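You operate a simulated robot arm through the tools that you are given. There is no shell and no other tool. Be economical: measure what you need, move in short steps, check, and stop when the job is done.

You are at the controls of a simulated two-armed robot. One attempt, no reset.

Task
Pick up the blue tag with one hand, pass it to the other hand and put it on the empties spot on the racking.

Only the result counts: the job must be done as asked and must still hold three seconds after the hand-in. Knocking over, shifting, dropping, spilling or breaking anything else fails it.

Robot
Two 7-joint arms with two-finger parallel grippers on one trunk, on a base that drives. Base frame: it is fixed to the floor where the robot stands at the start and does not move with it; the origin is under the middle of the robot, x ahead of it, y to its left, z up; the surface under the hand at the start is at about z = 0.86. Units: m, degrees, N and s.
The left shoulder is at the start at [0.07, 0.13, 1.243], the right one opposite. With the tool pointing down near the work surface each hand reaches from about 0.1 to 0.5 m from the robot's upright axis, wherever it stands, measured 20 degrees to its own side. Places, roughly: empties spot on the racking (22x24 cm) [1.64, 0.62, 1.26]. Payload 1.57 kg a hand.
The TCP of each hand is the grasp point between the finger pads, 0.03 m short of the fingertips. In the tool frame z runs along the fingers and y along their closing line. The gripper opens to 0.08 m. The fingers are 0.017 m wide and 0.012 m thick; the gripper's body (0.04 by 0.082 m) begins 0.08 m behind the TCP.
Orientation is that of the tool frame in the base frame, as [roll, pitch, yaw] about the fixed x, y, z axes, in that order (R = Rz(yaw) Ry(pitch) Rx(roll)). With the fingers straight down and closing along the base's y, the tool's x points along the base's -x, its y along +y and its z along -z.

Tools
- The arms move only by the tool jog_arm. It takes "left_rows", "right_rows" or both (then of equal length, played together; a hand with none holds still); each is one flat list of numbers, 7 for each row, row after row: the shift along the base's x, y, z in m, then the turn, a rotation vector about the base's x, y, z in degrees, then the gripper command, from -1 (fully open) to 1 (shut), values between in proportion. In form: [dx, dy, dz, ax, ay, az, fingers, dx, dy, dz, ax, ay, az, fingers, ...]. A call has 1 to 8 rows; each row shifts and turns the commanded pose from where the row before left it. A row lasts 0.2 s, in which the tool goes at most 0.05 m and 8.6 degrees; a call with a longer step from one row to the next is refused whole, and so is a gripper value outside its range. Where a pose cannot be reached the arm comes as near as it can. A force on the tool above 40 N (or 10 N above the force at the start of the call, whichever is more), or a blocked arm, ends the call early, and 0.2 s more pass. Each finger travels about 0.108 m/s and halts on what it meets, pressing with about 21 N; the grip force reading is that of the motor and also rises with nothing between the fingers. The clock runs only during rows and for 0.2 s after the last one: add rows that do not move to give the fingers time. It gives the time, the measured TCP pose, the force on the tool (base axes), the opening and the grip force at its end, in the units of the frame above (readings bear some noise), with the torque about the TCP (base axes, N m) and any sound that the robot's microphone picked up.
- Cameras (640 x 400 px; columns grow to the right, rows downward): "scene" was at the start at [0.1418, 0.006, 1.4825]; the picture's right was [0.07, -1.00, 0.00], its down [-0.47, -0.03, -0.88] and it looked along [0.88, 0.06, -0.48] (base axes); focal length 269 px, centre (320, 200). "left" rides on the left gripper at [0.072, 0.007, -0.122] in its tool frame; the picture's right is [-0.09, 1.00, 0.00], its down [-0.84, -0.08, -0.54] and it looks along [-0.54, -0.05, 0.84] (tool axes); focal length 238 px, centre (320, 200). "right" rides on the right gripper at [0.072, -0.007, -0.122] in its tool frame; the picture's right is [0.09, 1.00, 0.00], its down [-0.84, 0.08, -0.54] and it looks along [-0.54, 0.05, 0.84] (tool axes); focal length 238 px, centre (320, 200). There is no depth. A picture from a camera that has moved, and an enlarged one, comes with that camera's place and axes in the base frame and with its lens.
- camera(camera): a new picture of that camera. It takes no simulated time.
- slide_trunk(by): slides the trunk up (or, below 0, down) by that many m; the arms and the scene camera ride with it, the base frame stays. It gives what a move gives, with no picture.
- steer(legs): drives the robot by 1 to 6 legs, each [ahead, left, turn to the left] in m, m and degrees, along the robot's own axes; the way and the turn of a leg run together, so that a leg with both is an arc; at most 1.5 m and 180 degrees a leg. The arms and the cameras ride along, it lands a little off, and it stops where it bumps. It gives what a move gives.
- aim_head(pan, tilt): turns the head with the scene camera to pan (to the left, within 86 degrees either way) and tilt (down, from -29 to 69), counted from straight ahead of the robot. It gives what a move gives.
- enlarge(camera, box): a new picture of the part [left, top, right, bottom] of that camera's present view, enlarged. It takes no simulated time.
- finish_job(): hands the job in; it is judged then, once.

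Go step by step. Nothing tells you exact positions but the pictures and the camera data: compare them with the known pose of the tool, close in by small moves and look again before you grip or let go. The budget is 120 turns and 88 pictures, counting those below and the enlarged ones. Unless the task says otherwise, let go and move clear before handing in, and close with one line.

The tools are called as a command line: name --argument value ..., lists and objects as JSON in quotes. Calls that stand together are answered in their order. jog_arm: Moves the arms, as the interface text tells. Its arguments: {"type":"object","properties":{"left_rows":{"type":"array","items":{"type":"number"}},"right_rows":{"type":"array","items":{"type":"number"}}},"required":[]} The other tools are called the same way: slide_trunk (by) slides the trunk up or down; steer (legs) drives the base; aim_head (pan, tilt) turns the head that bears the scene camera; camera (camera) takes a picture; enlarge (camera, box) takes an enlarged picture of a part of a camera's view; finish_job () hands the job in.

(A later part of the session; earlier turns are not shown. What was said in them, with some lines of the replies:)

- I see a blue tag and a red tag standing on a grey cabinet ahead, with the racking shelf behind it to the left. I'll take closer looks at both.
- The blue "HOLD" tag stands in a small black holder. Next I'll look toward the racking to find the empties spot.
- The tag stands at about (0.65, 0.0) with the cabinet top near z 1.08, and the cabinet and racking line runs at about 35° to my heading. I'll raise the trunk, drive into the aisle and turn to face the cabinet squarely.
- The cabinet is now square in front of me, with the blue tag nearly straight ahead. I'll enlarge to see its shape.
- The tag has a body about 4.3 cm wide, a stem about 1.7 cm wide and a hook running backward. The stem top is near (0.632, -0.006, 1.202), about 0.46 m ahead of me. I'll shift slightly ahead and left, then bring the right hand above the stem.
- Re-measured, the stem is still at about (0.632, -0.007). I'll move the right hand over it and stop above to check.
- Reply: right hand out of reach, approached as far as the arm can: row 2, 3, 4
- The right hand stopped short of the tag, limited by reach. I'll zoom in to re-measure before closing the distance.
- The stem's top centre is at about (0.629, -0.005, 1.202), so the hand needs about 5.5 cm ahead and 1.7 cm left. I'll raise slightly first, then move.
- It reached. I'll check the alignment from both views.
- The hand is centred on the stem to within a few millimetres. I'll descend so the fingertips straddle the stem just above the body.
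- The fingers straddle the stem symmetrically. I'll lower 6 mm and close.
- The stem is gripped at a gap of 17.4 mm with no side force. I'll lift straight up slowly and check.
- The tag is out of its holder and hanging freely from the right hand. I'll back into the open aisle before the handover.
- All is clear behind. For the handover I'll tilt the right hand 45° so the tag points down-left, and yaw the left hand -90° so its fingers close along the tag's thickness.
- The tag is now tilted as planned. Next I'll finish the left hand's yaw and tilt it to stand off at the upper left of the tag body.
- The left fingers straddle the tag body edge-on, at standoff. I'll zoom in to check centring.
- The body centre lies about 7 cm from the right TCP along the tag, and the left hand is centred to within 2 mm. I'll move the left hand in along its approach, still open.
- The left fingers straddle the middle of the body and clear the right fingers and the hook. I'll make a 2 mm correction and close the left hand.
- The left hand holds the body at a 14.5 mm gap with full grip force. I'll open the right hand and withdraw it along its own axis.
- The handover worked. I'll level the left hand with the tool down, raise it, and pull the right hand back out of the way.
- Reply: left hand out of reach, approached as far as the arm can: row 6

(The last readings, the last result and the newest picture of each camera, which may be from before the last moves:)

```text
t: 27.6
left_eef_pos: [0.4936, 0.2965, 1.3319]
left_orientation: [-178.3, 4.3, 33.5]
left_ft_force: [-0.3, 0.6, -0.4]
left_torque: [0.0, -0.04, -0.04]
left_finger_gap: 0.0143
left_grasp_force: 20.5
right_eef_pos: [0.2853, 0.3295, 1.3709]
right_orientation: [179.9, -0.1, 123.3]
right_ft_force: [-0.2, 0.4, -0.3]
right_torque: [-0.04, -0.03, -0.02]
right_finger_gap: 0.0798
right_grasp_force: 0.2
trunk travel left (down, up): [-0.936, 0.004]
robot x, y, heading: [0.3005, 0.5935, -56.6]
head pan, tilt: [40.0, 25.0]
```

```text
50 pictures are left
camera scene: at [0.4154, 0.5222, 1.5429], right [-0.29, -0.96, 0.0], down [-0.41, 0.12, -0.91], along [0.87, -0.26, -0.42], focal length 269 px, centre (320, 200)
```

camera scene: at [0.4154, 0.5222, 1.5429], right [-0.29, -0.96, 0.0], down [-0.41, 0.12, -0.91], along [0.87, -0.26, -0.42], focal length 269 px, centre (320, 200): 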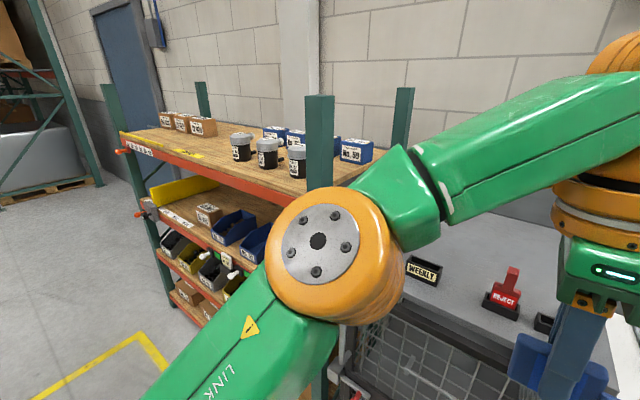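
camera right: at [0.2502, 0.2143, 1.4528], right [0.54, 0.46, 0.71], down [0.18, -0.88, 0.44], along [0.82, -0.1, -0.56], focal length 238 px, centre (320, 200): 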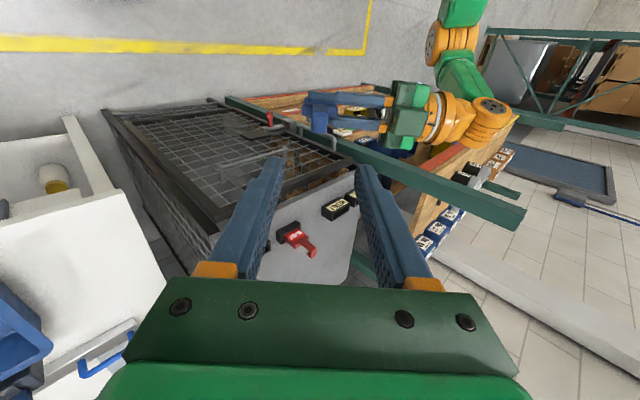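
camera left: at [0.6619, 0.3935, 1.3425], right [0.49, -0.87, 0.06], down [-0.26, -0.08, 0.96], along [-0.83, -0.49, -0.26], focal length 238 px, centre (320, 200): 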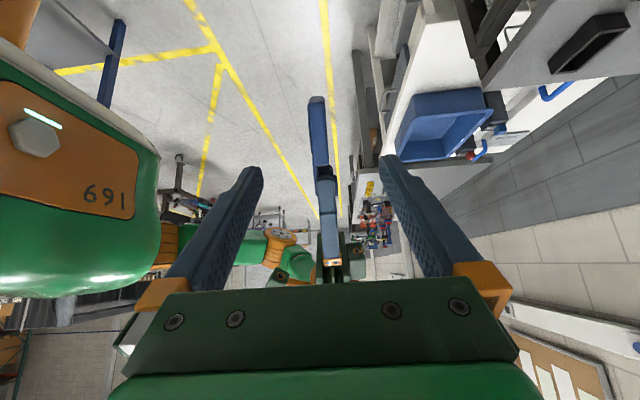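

The shelf is in clear view, so I'll zoom in on the empties spot.

enlarge --camera "scene" --box '[110, 100, 350, 250]'

enlarge --camera "scene" --box '[120, 110, 280, 210]'

```text
2.67 times, centred on (230, 175) of scene
camera zoom: at [0.4154, 0.5222, 1.5429], right [-0.29, -0.96, 0.0], down [-0.41, 0.12, -0.91], along [0.87, -0.26, -0.42], focal length 718 px, centre (560, 267)
```

zoom: 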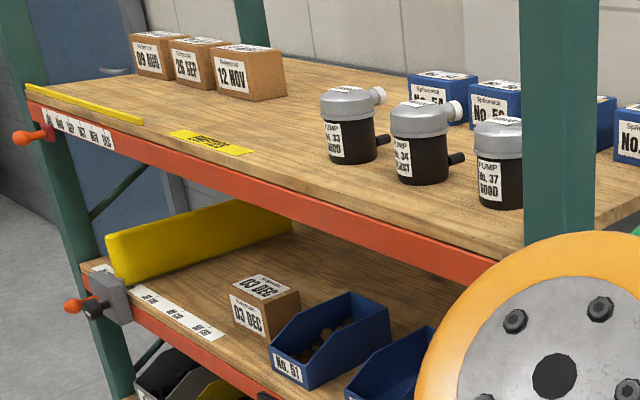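

```text
4.00 times, centred on (200, 160) of scene
camera zoom: at [0.4154, 0.5222, 1.5429], right [-0.29, -0.96, 0.0], down [-0.41, 0.12, -0.91], along [0.87, -0.26, -0.42], focal length 1078 px, centre (800, 360)
```

zoom: 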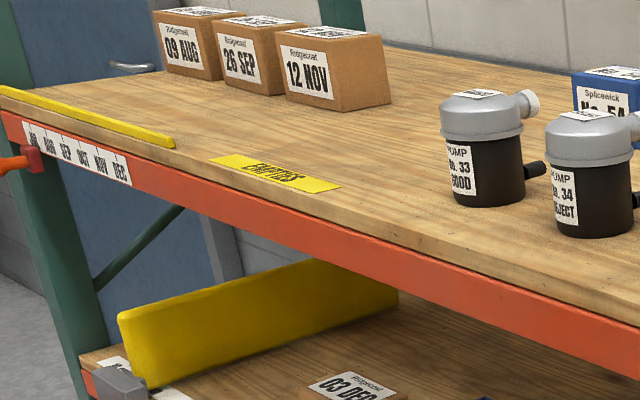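

The "EMPTIES" label is at the shelf's front edge, and the bare spot behind it is centred at (1.64, 0.62), between the date boxes and the pumps. I'll drive 1 m left along the aisle at this standoff.

steer --legs '[[0, 1.0, 0]]'

aim_head --pan 0 --tilt 35

camera --camera "scene"

```text
t: 32.7
left_eef_pos: [1.3174, 0.8399, 1.3319]
left_orientation: [-178.5, 4.2, 33.5]
left_ft_force: [-0.1, -0.5, 0.0]
left_torque: [-0.01, -0.01, 0.02]
left_finger_gap: 0.0141
left_grasp_force: 21.2
right_eef_pos: [1.108, 0.874, 1.3692]
right_orientation: [179.9, 0.0, 123.3]
right_ft_force: [-0.6, 0.1, -0.6]
right_torque: [0.01, -0.02, 0.0]
right_finger_gap: 0.0801
right_grasp_force: 0.0
trunk travel left (down, up): [-0.936, 0.004]
robot x, y, heading: [1.1243, 1.1326, -56.5]
head pan, tilt: [40.0, 25.0]
```

```text
t: 33.8
left_eef_pos: [1.318, 0.8411, 1.3323]
left_orientation: [-178.3, 4.3, 33.5]
left_ft_force: [-0.4, 0.2, -0.6]
left_torque: [0.02, -0.01, 0.01]
left_finger_gap: 0.0144
left_grasp_force: 21.0
right_eef_pos: [1.11, 0.8735, 1.3694]
right_orientation: [180.0, 0.1, 123.3]
right_ft_force: [-0.1, 1.1, -0.5]
right_torque: [0.02, -0.02, 0.0]
right_finger_gap: 0.0801
right_grasp_force: 0.1
trunk travel left (down, up): [-0.936, 0.004]
robot x, y, heading: [1.1226, 1.1347, -56.5]
head pan, tilt: [0.0, 35.0]
```

```text
47 pictures are left
camera scene: at [1.1995, 1.0193, 1.5272], right [-0.83, -0.55, 0.0], down [-0.32, 0.48, -0.82], along [0.45, -0.68, -0.57], focal length 269 px, centre (320, 200)
```

scene: 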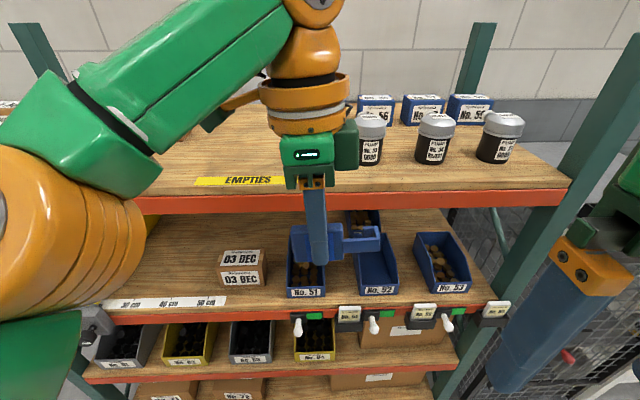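

I'm now in front of the spot, with the rack edge about 0.55 m ahead. I'll set the left arm into its placing posture here in free space before driving in.

jog_arm --left_rows '[0.027, 0.018, 0, 0, 0, 0, 1, 0.027, 0.018, 0, 0, 0, 0, 1, 0.027, 0.018, 0, 0, 0, 0, 1, 0.027, 0.018, 0, 0, 0, 0, 1, 0.0106, -0.016, 0.005, -2.54, -2.97, 0, 1, 0.0106, -0.016, 0.005, -2.54, -2.97, 0, 1, 0.0106, -0.016, 0.005, -2.54, -2.97, 0, 1, 0.0106, -0.016, 0.005, -2.54, -2.97, 0, 1]'

camera --camera "scene"

camera --camera "left"

```text
t: 35.6
left_eef_pos: [1.4699, 0.848, 1.3516]
left_orientation: [166.7, -0.1, 32.9]
left_ft_force: [0.4, -0.5, -0.4]
left_torque: [0.01, 0.01, -0.01]
left_finger_gap: 0.0141
left_grasp_force: 20.8
right_eef_pos: [1.11, 0.874, 1.3719]
right_orientation: [179.9, -0.1, 123.3]
right_ft_force: [-0.1, -0.6, -0.9]
right_torque: [-0.01, 0.0, 0.0]
right_finger_gap: 0.0801
right_grasp_force: 0.0
trunk travel left (down, up): [-0.936, 0.004]
robot x, y, heading: [1.1274, 1.136, -56.5]
head pan, tilt: [0.0, 35.0]
```

```text
46 pictures are left
camera scene: at [1.1997, 1.0187, 1.5272], right [-0.83, -0.55, 0.0], down [-0.32, 0.48, -0.82], along [0.45, -0.68, -0.57], focal length 269 px, centre (320, 200)
```

scene: 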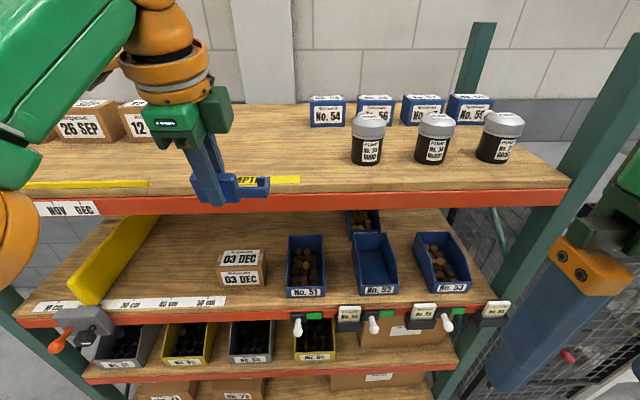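

```text
45 pictures are left
camera left: at [1.5184, 0.9054, 1.4711], right [0.45, -0.86, 0.23], down [-0.81, -0.29, 0.51], along [-0.37, -0.41, -0.83], focal length 238 px, centre (320, 200)
```

left: 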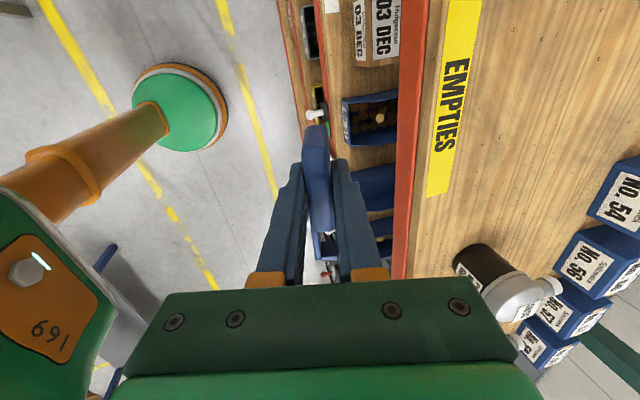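

The tag is held at a good placing posture, about 0.26 m short of the spot. I'll check the elbow's clearance to the shelf before driving in.

aim_head --pan 45 --tilt 40

camera --camera "scene"

```text
t: 36.7
left_eef_pos: [1.4693, 0.8492, 1.3523]
left_orientation: [166.7, 0.0, 32.8]
left_ft_force: [0.5, 0.4, -0.8]
left_torque: [0.01, 0.01, 0.01]
left_finger_gap: 0.0142
left_grasp_force: 20.7
right_eef_pos: [1.1069, 0.8731, 1.3705]
right_orientation: [179.9, 0.0, 123.3]
right_ft_force: [1.3, -0.3, 1.0]
right_torque: [0.03, 0.03, -0.01]
right_finger_gap: 0.0799
right_grasp_force: 0.2
trunk travel left (down, up): [-0.936, 0.004]
robot x, y, heading: [1.1211, 1.1349, -56.5]
head pan, tilt: [45.0, 40.0]
```

```text
44 pictures are left
camera scene: at [1.234, 1.0754, 1.5197], right [-0.2, -0.98, 0.0], down [-0.63, 0.13, -0.77], along [0.75, -0.15, -0.64], focal length 269 px, centre (320, 200)
```

scene: 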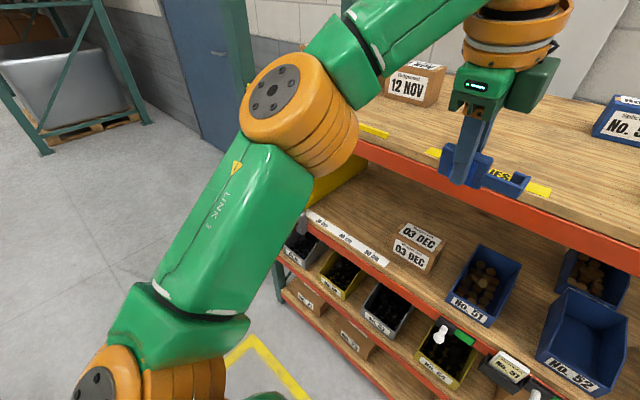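

The elbow rides at about z 1.40, well above the shelf at 1.26. I'll drive in.

steer --legs '[[0.15, 0.03, 0]]'

aim_head --pan 10 --tilt 35

camera --camera "scene"

```text
t: 38.1
left_eef_pos: [1.5727, 0.7456, 1.3533]
left_orientation: [166.4, -0.1, 32.9]
left_ft_force: [0.2, 0.0, -0.3]
left_torque: [-0.01, 0.01, -0.01]
left_finger_gap: 0.0141
left_grasp_force: 21.4
right_eef_pos: [1.2117, 0.771, 1.3723]
right_orientation: [180.0, 0.2, 123.4]
right_ft_force: [0.0, -0.2, -1.0]
right_torque: [0.02, -0.03, -0.01]
right_finger_gap: 0.08
right_grasp_force: 0.0
trunk travel left (down, up): [-0.936, 0.004]
robot x, y, heading: [1.2284, 1.0263, -56.7]
head pan, tilt: [45.0, 40.0]
```

```text
t: 39.1
left_eef_pos: [1.577, 0.7412, 1.3515]
left_orientation: [166.7, -0.1, 32.8]
left_ft_force: [0.5, 0.6, -0.7]
left_torque: [0.01, 0.0, -0.02]
left_finger_gap: 0.014
left_grasp_force: 21.4
right_eef_pos: [1.215, 0.7662, 1.3713]
right_orientation: [180.0, 0.1, 123.4]
right_ft_force: [0.1, -0.4, 0.9]
right_torque: [0.03, 0.0, -0.03]
right_finger_gap: 0.0799
right_grasp_force: 0.1
trunk travel left (down, up): [-0.936, 0.004]
robot x, y, heading: [1.2318, 1.0296, -56.6]
head pan, tilt: [10.0, 35.0]
```

```text
43 pictures are left
camera scene: at [1.3186, 0.921, 1.5271], right [-0.73, -0.69, 0.0], down [-0.4, 0.42, -0.82], along [0.56, -0.59, -0.57], focal length 269 px, centre (320, 200)
```

scene: 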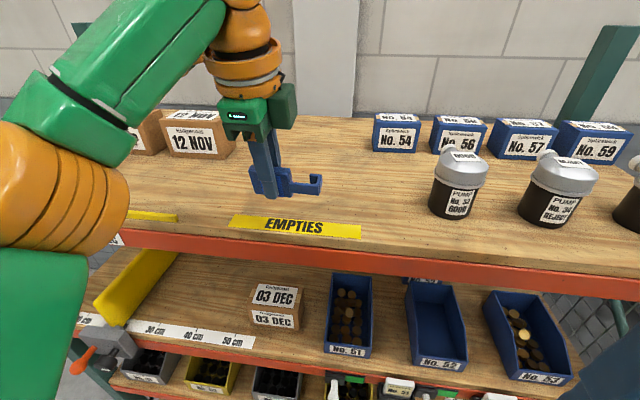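

The hand is laterally aligned with the EMPTIES label. It needs about 0.105 m more ahead to be over the middle of the spot.

steer --legs '[[0.105, 0, 0]]'

camera --camera "scene"

camera --camera "left"

```text
t: 40.3
left_eef_pos: [1.6295, 0.6621, 1.3548]
left_orientation: [166.2, -0.1, 32.9]
left_ft_force: [0.2, 0.4, -0.5]
left_torque: [-0.04, -0.02, -0.03]
left_finger_gap: 0.0142
left_grasp_force: 20.7
right_eef_pos: [1.2687, 0.6876, 1.3736]
right_orientation: [179.9, 0.5, 123.4]
right_ft_force: [0.2, 0.8, -0.1]
right_torque: [-0.04, -0.01, 0.04]
right_finger_gap: 0.0801
right_grasp_force: 0.0
trunk travel left (down, up): [-0.936, 0.004]
robot x, y, heading: [1.2857, 0.9374, -56.7]
head pan, tilt: [10.0, 35.0]
```

```text
42 pictures are left
camera scene: at [1.37, 0.8423, 1.5282], right [-0.73, -0.69, 0.0], down [-0.39, 0.41, -0.82], along [0.57, -0.6, -0.57], focal length 269 px, centre (320, 200)
```

scene: 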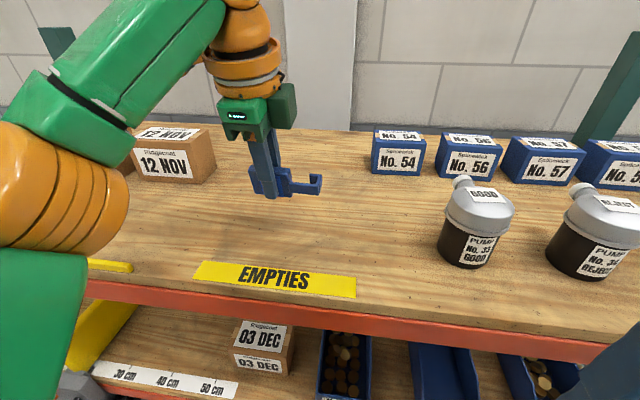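

```text
41 pictures are left
camera left: at [1.6768, 0.7196, 1.4746], right [0.45, -0.86, 0.24], down [-0.81, -0.28, 0.51], along [-0.37, -0.42, -0.83], focal length 238 px, centre (320, 200)
```

left: 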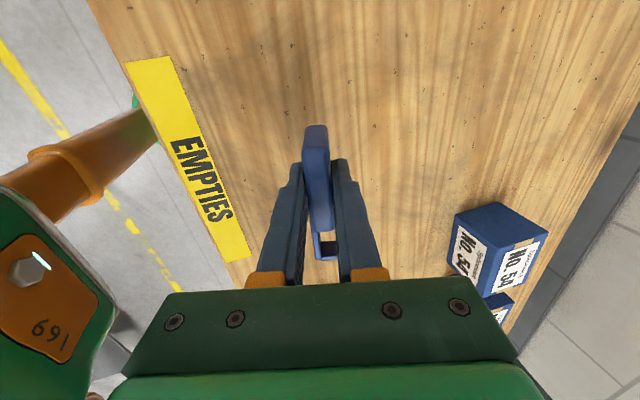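

The shelf surface matches z = 1.26, and the tag is over the middle of the spot. I'll lower partway while straightening the hand, then check.

jog_arm --left_rows '[0, 0, -0.016, 0, 0, 0, 1, 0, 0, -0.012, 5.6, 3.7, 0, 1, 0, 0, -0.008, 5.6, 3.7, 0, 1, 0, 0, 0, 0, 0, 0, 1]'

enlarge --camera "scene" --box '[200, 100, 400, 225]'

camera --camera "left"

```text
t: 41.3
left_eef_pos: [1.6304, 0.6586, 1.3143]
left_orientation: [180.0, 0.1, 32.8]
left_ft_force: [0.6, -0.2, 0.1]
left_torque: [0.01, 0.02, -0.01]
left_finger_gap: 0.0143
left_grasp_force: 21.5
left hand out of reach, approached as far as the arm can: row 3
right_eef_pos: [1.2751, 0.6775, 1.3709]
right_orientation: [179.9, -0.1, 123.3]
right_ft_force: [0.3, -0.2, -0.9]
right_torque: [0.04, 0.05, 0.0]
right_finger_gap: 0.08
right_grasp_force: 0.0
trunk travel left (down, up): [-0.936, 0.004]
robot x, y, heading: [1.2863, 0.9394, -56.6]
head pan, tilt: [10.0, 35.0]
```

```text
3.20 times, centred on (300, 162) of scene
camera zoom: at [1.3772, 0.8324, 1.5271], right [-0.73, -0.69, 0.0], down [-0.4, 0.42, -0.82], along [0.56, -0.59, -0.57], focal length 862 px, centre (384, 320)
```

zoom: 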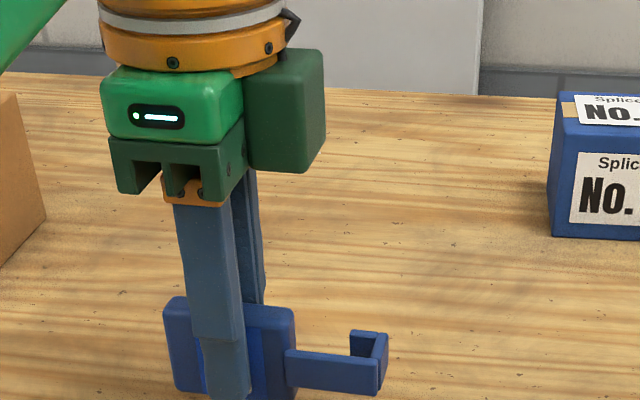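

```text
39 pictures are left
camera left: at [1.6942, 0.6927, 1.4345], right [0.46, -0.89, 0.0], down [-0.74, -0.39, 0.54], along [-0.48, -0.25, -0.84], focal length 238 px, centre (320, 200)
```

left: 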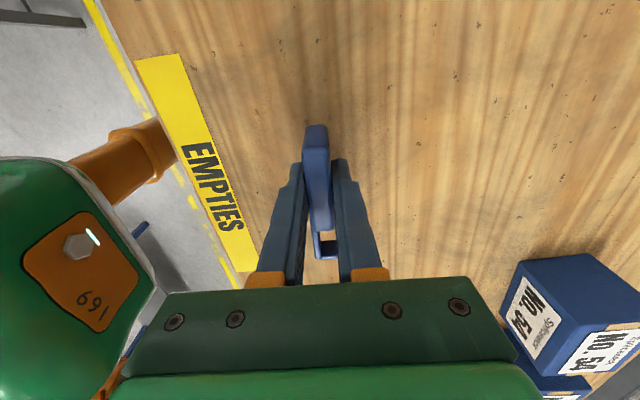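

The tool is now vertical, and I need to see the tag's lower edge against the fingertips.

enlarge --camera "scene" --box '[220, 180, 348, 260]'

```text
5.00 times, centred on (284, 220) of scene
camera zoom: at [1.3772, 0.8324, 1.5271], right [-0.73, -0.69, 0.0], down [-0.4, 0.42, -0.82], along [0.56, -0.59, -0.57], focal length 1347 px, centre (500, 100)
```

zoom: 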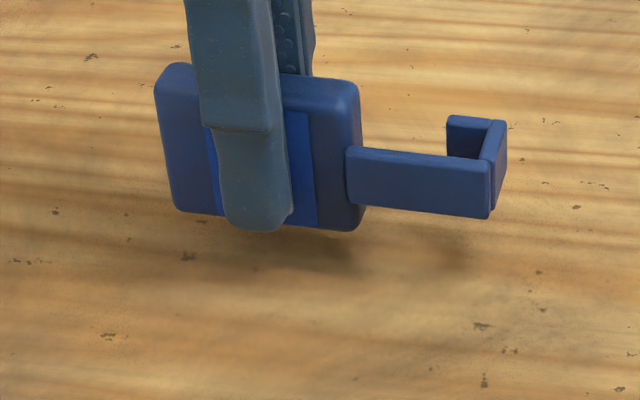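

The fingertips sit just above the tag's lower edge. I'll lower in small steps to near contact.

jog_arm --left_rows '[0, 0, -0.008, 0, 0, 0, 1, 0, 0, -0.006, 0, 0, 0, 1, 0, 0, -0.003, 0, 0, 0, 1, 0, 0, 0, 0, 0, 0, 1]'

enlarge --camera "scene" --box '[220, 180, 348, 260]'

```text
t: 42.3
left_eef_pos: [1.6284, 0.6592, 1.2972]
left_orientation: [179.9, 0.1, 33.1]
left_ft_force: [1.8, -1.1, 7.9]
left_torque: [-0.07, 0.0, 0.0]
left_finger_gap: 0.0143
left_grasp_force: 20.9
right_eef_pos: [1.2741, 0.6794, 1.3715]
right_orientation: [179.9, 0.1, 123.5]
right_ft_force: [0.6, 0.6, 0.1]
right_torque: [0.01, -0.01, -0.01]
right_finger_gap: 0.08
right_grasp_force: 0.0
trunk travel left (down, up): [-0.936, 0.004]
robot x, y, heading: [1.2896, 0.942, -56.4]
head pan, tilt: [10.0, 35.0]
```

```text
5.00 times, centred on (284, 220) of scene
camera zoom: at [1.3754, 0.8339, 1.5274], right [-0.73, -0.69, 0.0], down [-0.39, 0.42, -0.82], along [0.56, -0.59, -0.57], focal length 1347 px, centre (500, 100)
```

zoom: 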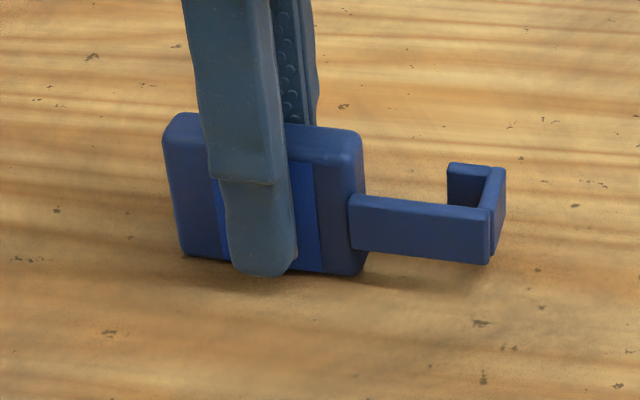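

The tag touches the shelf with about 8 N. I'll relax by 1 mm and open gently.

jog_arm --left_rows '[0, 0, 0.001, 0, 0, 0, 1, 0, 0, 0, 0, 0, 0, 0.55, 0, 0, 0, 0, 0, 0, 0.4, 0, 0, 0, 0, 0, 0, 0.1, 0, 0, 0, 0, 0, 0, 0.1]'

enlarge --camera "scene" --box '[220, 180, 348, 260]'

```text
t: 43.5
left_eef_pos: [1.6294, 0.6592, 1.2982]
left_orientation: [-179.9, 0.0, 32.9]
left_ft_force: [-0.1, -0.7, 0.4]
left_torque: [-0.03, -0.02, -0.04]
left_finger_gap: 0.0359
left_grasp_force: 0.1
right_eef_pos: [1.274, 0.6788, 1.3703]
right_orientation: [179.8, 0.1, 123.5]
right_ft_force: [0.0, 0.2, -0.4]
right_torque: [-0.02, -0.02, 0.01]
right_finger_gap: 0.0799
right_grasp_force: 0.2
trunk travel left (down, up): [-0.936, 0.004]
robot x, y, heading: [1.2868, 0.9434, -56.7]
head pan, tilt: [10.0, 35.0]
```

```text
5.00 times, centred on (284, 220) of scene
camera zoom: at [1.3761, 0.8335, 1.5272], right [-0.73, -0.69, 0.0], down [-0.39, 0.42, -0.82], along [0.56, -0.59, -0.57], focal length 1347 px, centre (500, 100)
```

zoom: 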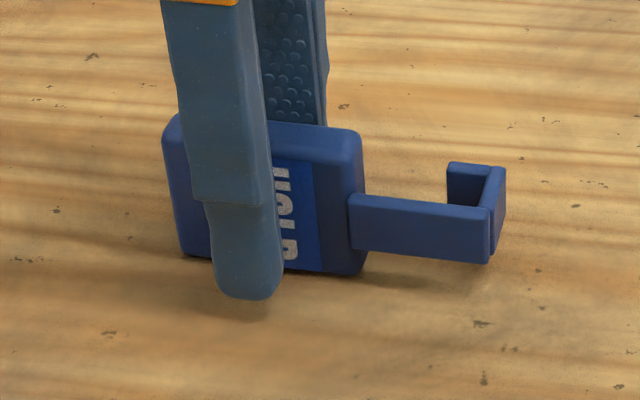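

The tag stands freely on its long edge. I'll open fully and raise the hand with a slight tilt to stay within reach, keeping clear of the tag.

jog_arm --left_rows '[0, 0, 0, 0, 0, 0, -0.6, 0, 0, 0, 0, 0, 0, -1, 0, 0, 0.0095, -1.88, -1.24, 0, -1, 0, 0, 0.0095, -1.88, -1.24, 0, -1, 0, 0, 0.0095, -1.88, -1.24, 0, -1, 0, 0, 0.0095, -1.88, -1.24, 0, -1, 0, 0, 0.0095, -1.88, -1.24, 0, -1, 0, 0, 0.0095, -1.88, -1.24, 0, -1]'

enlarge --camera "scene" --box '[180, 120, 372, 240]'

```text
t: 45.3
left_eef_pos: [1.6281, 0.6584, 1.3546]
left_orientation: [166.5, -0.1, 32.9]
left_ft_force: [-0.6, 0.1, 0.3]
left_torque: [0.02, 0.02, -0.02]
left_finger_gap: 0.08
left_grasp_force: 0.1
right_eef_pos: [1.2729, 0.6795, 1.3702]
right_orientation: [180.0, 0.1, 123.4]
right_ft_force: [-0.4, -0.7, 0.0]
right_torque: [-0.01, 0.01, 0.03]
right_finger_gap: 0.08
right_grasp_force: 0.1
trunk travel left (down, up): [-0.936, 0.004]
robot x, y, heading: [1.2849, 0.9387, -56.5]
head pan, tilt: [10.0, 35.0]
```

```text
3.33 times, centred on (276, 180) of scene
camera zoom: at [1.3756, 0.8338, 1.5273], right [-0.73, -0.69, 0.0], down [-0.39, 0.42, -0.82], along [0.56, -0.59, -0.57], focal length 898 px, centre (467, 267)
```

zoom: 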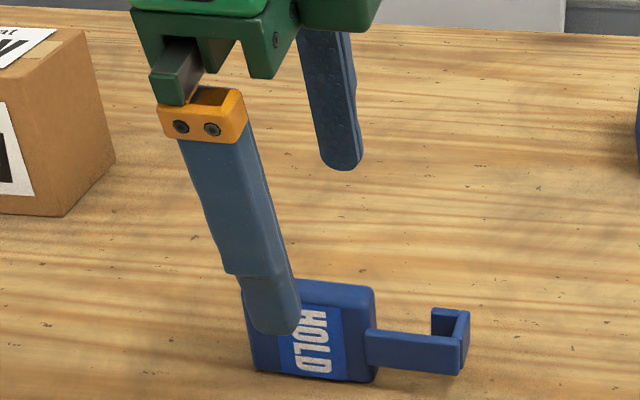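

The fingertips are now above the tag's top and the rear finger has about 3 cm of clearance. I'll back straight out.

steer --legs '[[-0.2, 0, 0]]'

camera --camera "scene"

enlarge --camera "scene" --box '[200, 80, 400, 205]'

```text
t: 46.9
left_eef_pos: [1.5203, 0.8217, 1.3521]
left_orientation: [166.8, -0.1, 32.7]
left_ft_force: [0.6, -0.8, -0.5]
left_torque: [0.04, 0.02, 0.0]
left_finger_gap: 0.0801
left_grasp_force: 0.1
right_eef_pos: [1.1655, 0.8422, 1.369]
right_orientation: [179.9, -0.3, 123.3]
right_ft_force: [0.2, -0.4, -0.4]
right_torque: [0.04, 0.01, -0.01]
right_finger_gap: 0.0798
right_grasp_force: 0.0
trunk travel left (down, up): [-0.936, 0.004]
robot x, y, heading: [1.1753, 1.1071, -56.7]
head pan, tilt: [10.0, 35.0]
```

```text
34 pictures are left
camera scene: at [1.2684, 0.996, 1.5266], right [-0.73, -0.69, 0.0], down [-0.4, 0.42, -0.82], along [0.56, -0.59, -0.58], focal length 269 px, centre (320, 200)
```

scene: 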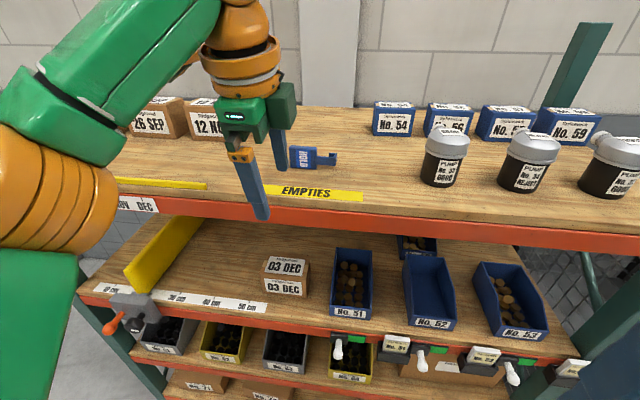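

```text
3.20 times, centred on (300, 142) of scene
camera zoom: at [1.2684, 0.996, 1.5266], right [-0.73, -0.69, 0.0], down [-0.4, 0.42, -0.82], along [0.56, -0.59, -0.58], focal length 862 px, centre (384, 384)
```

zoom: 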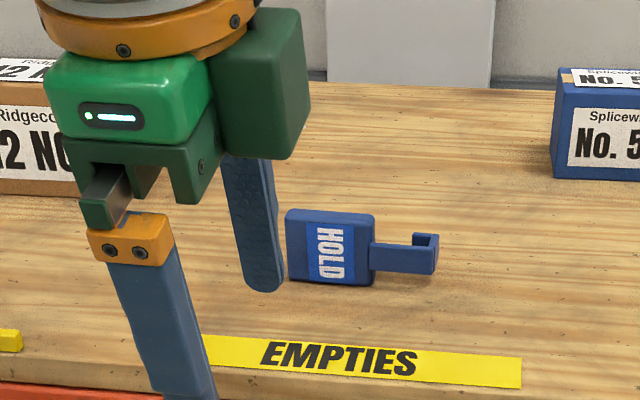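

The tag stands on the empties spot just behind its label, both hands are clear, and nothing else has moved. I'm handing in.

finish_job

```text
The job is handed in.
```

The right hand picked up the blue HOLD tag and passed it to the left hand. The left hand set it on the empties spot, standing on its long edge, and nothing else was disturbed.
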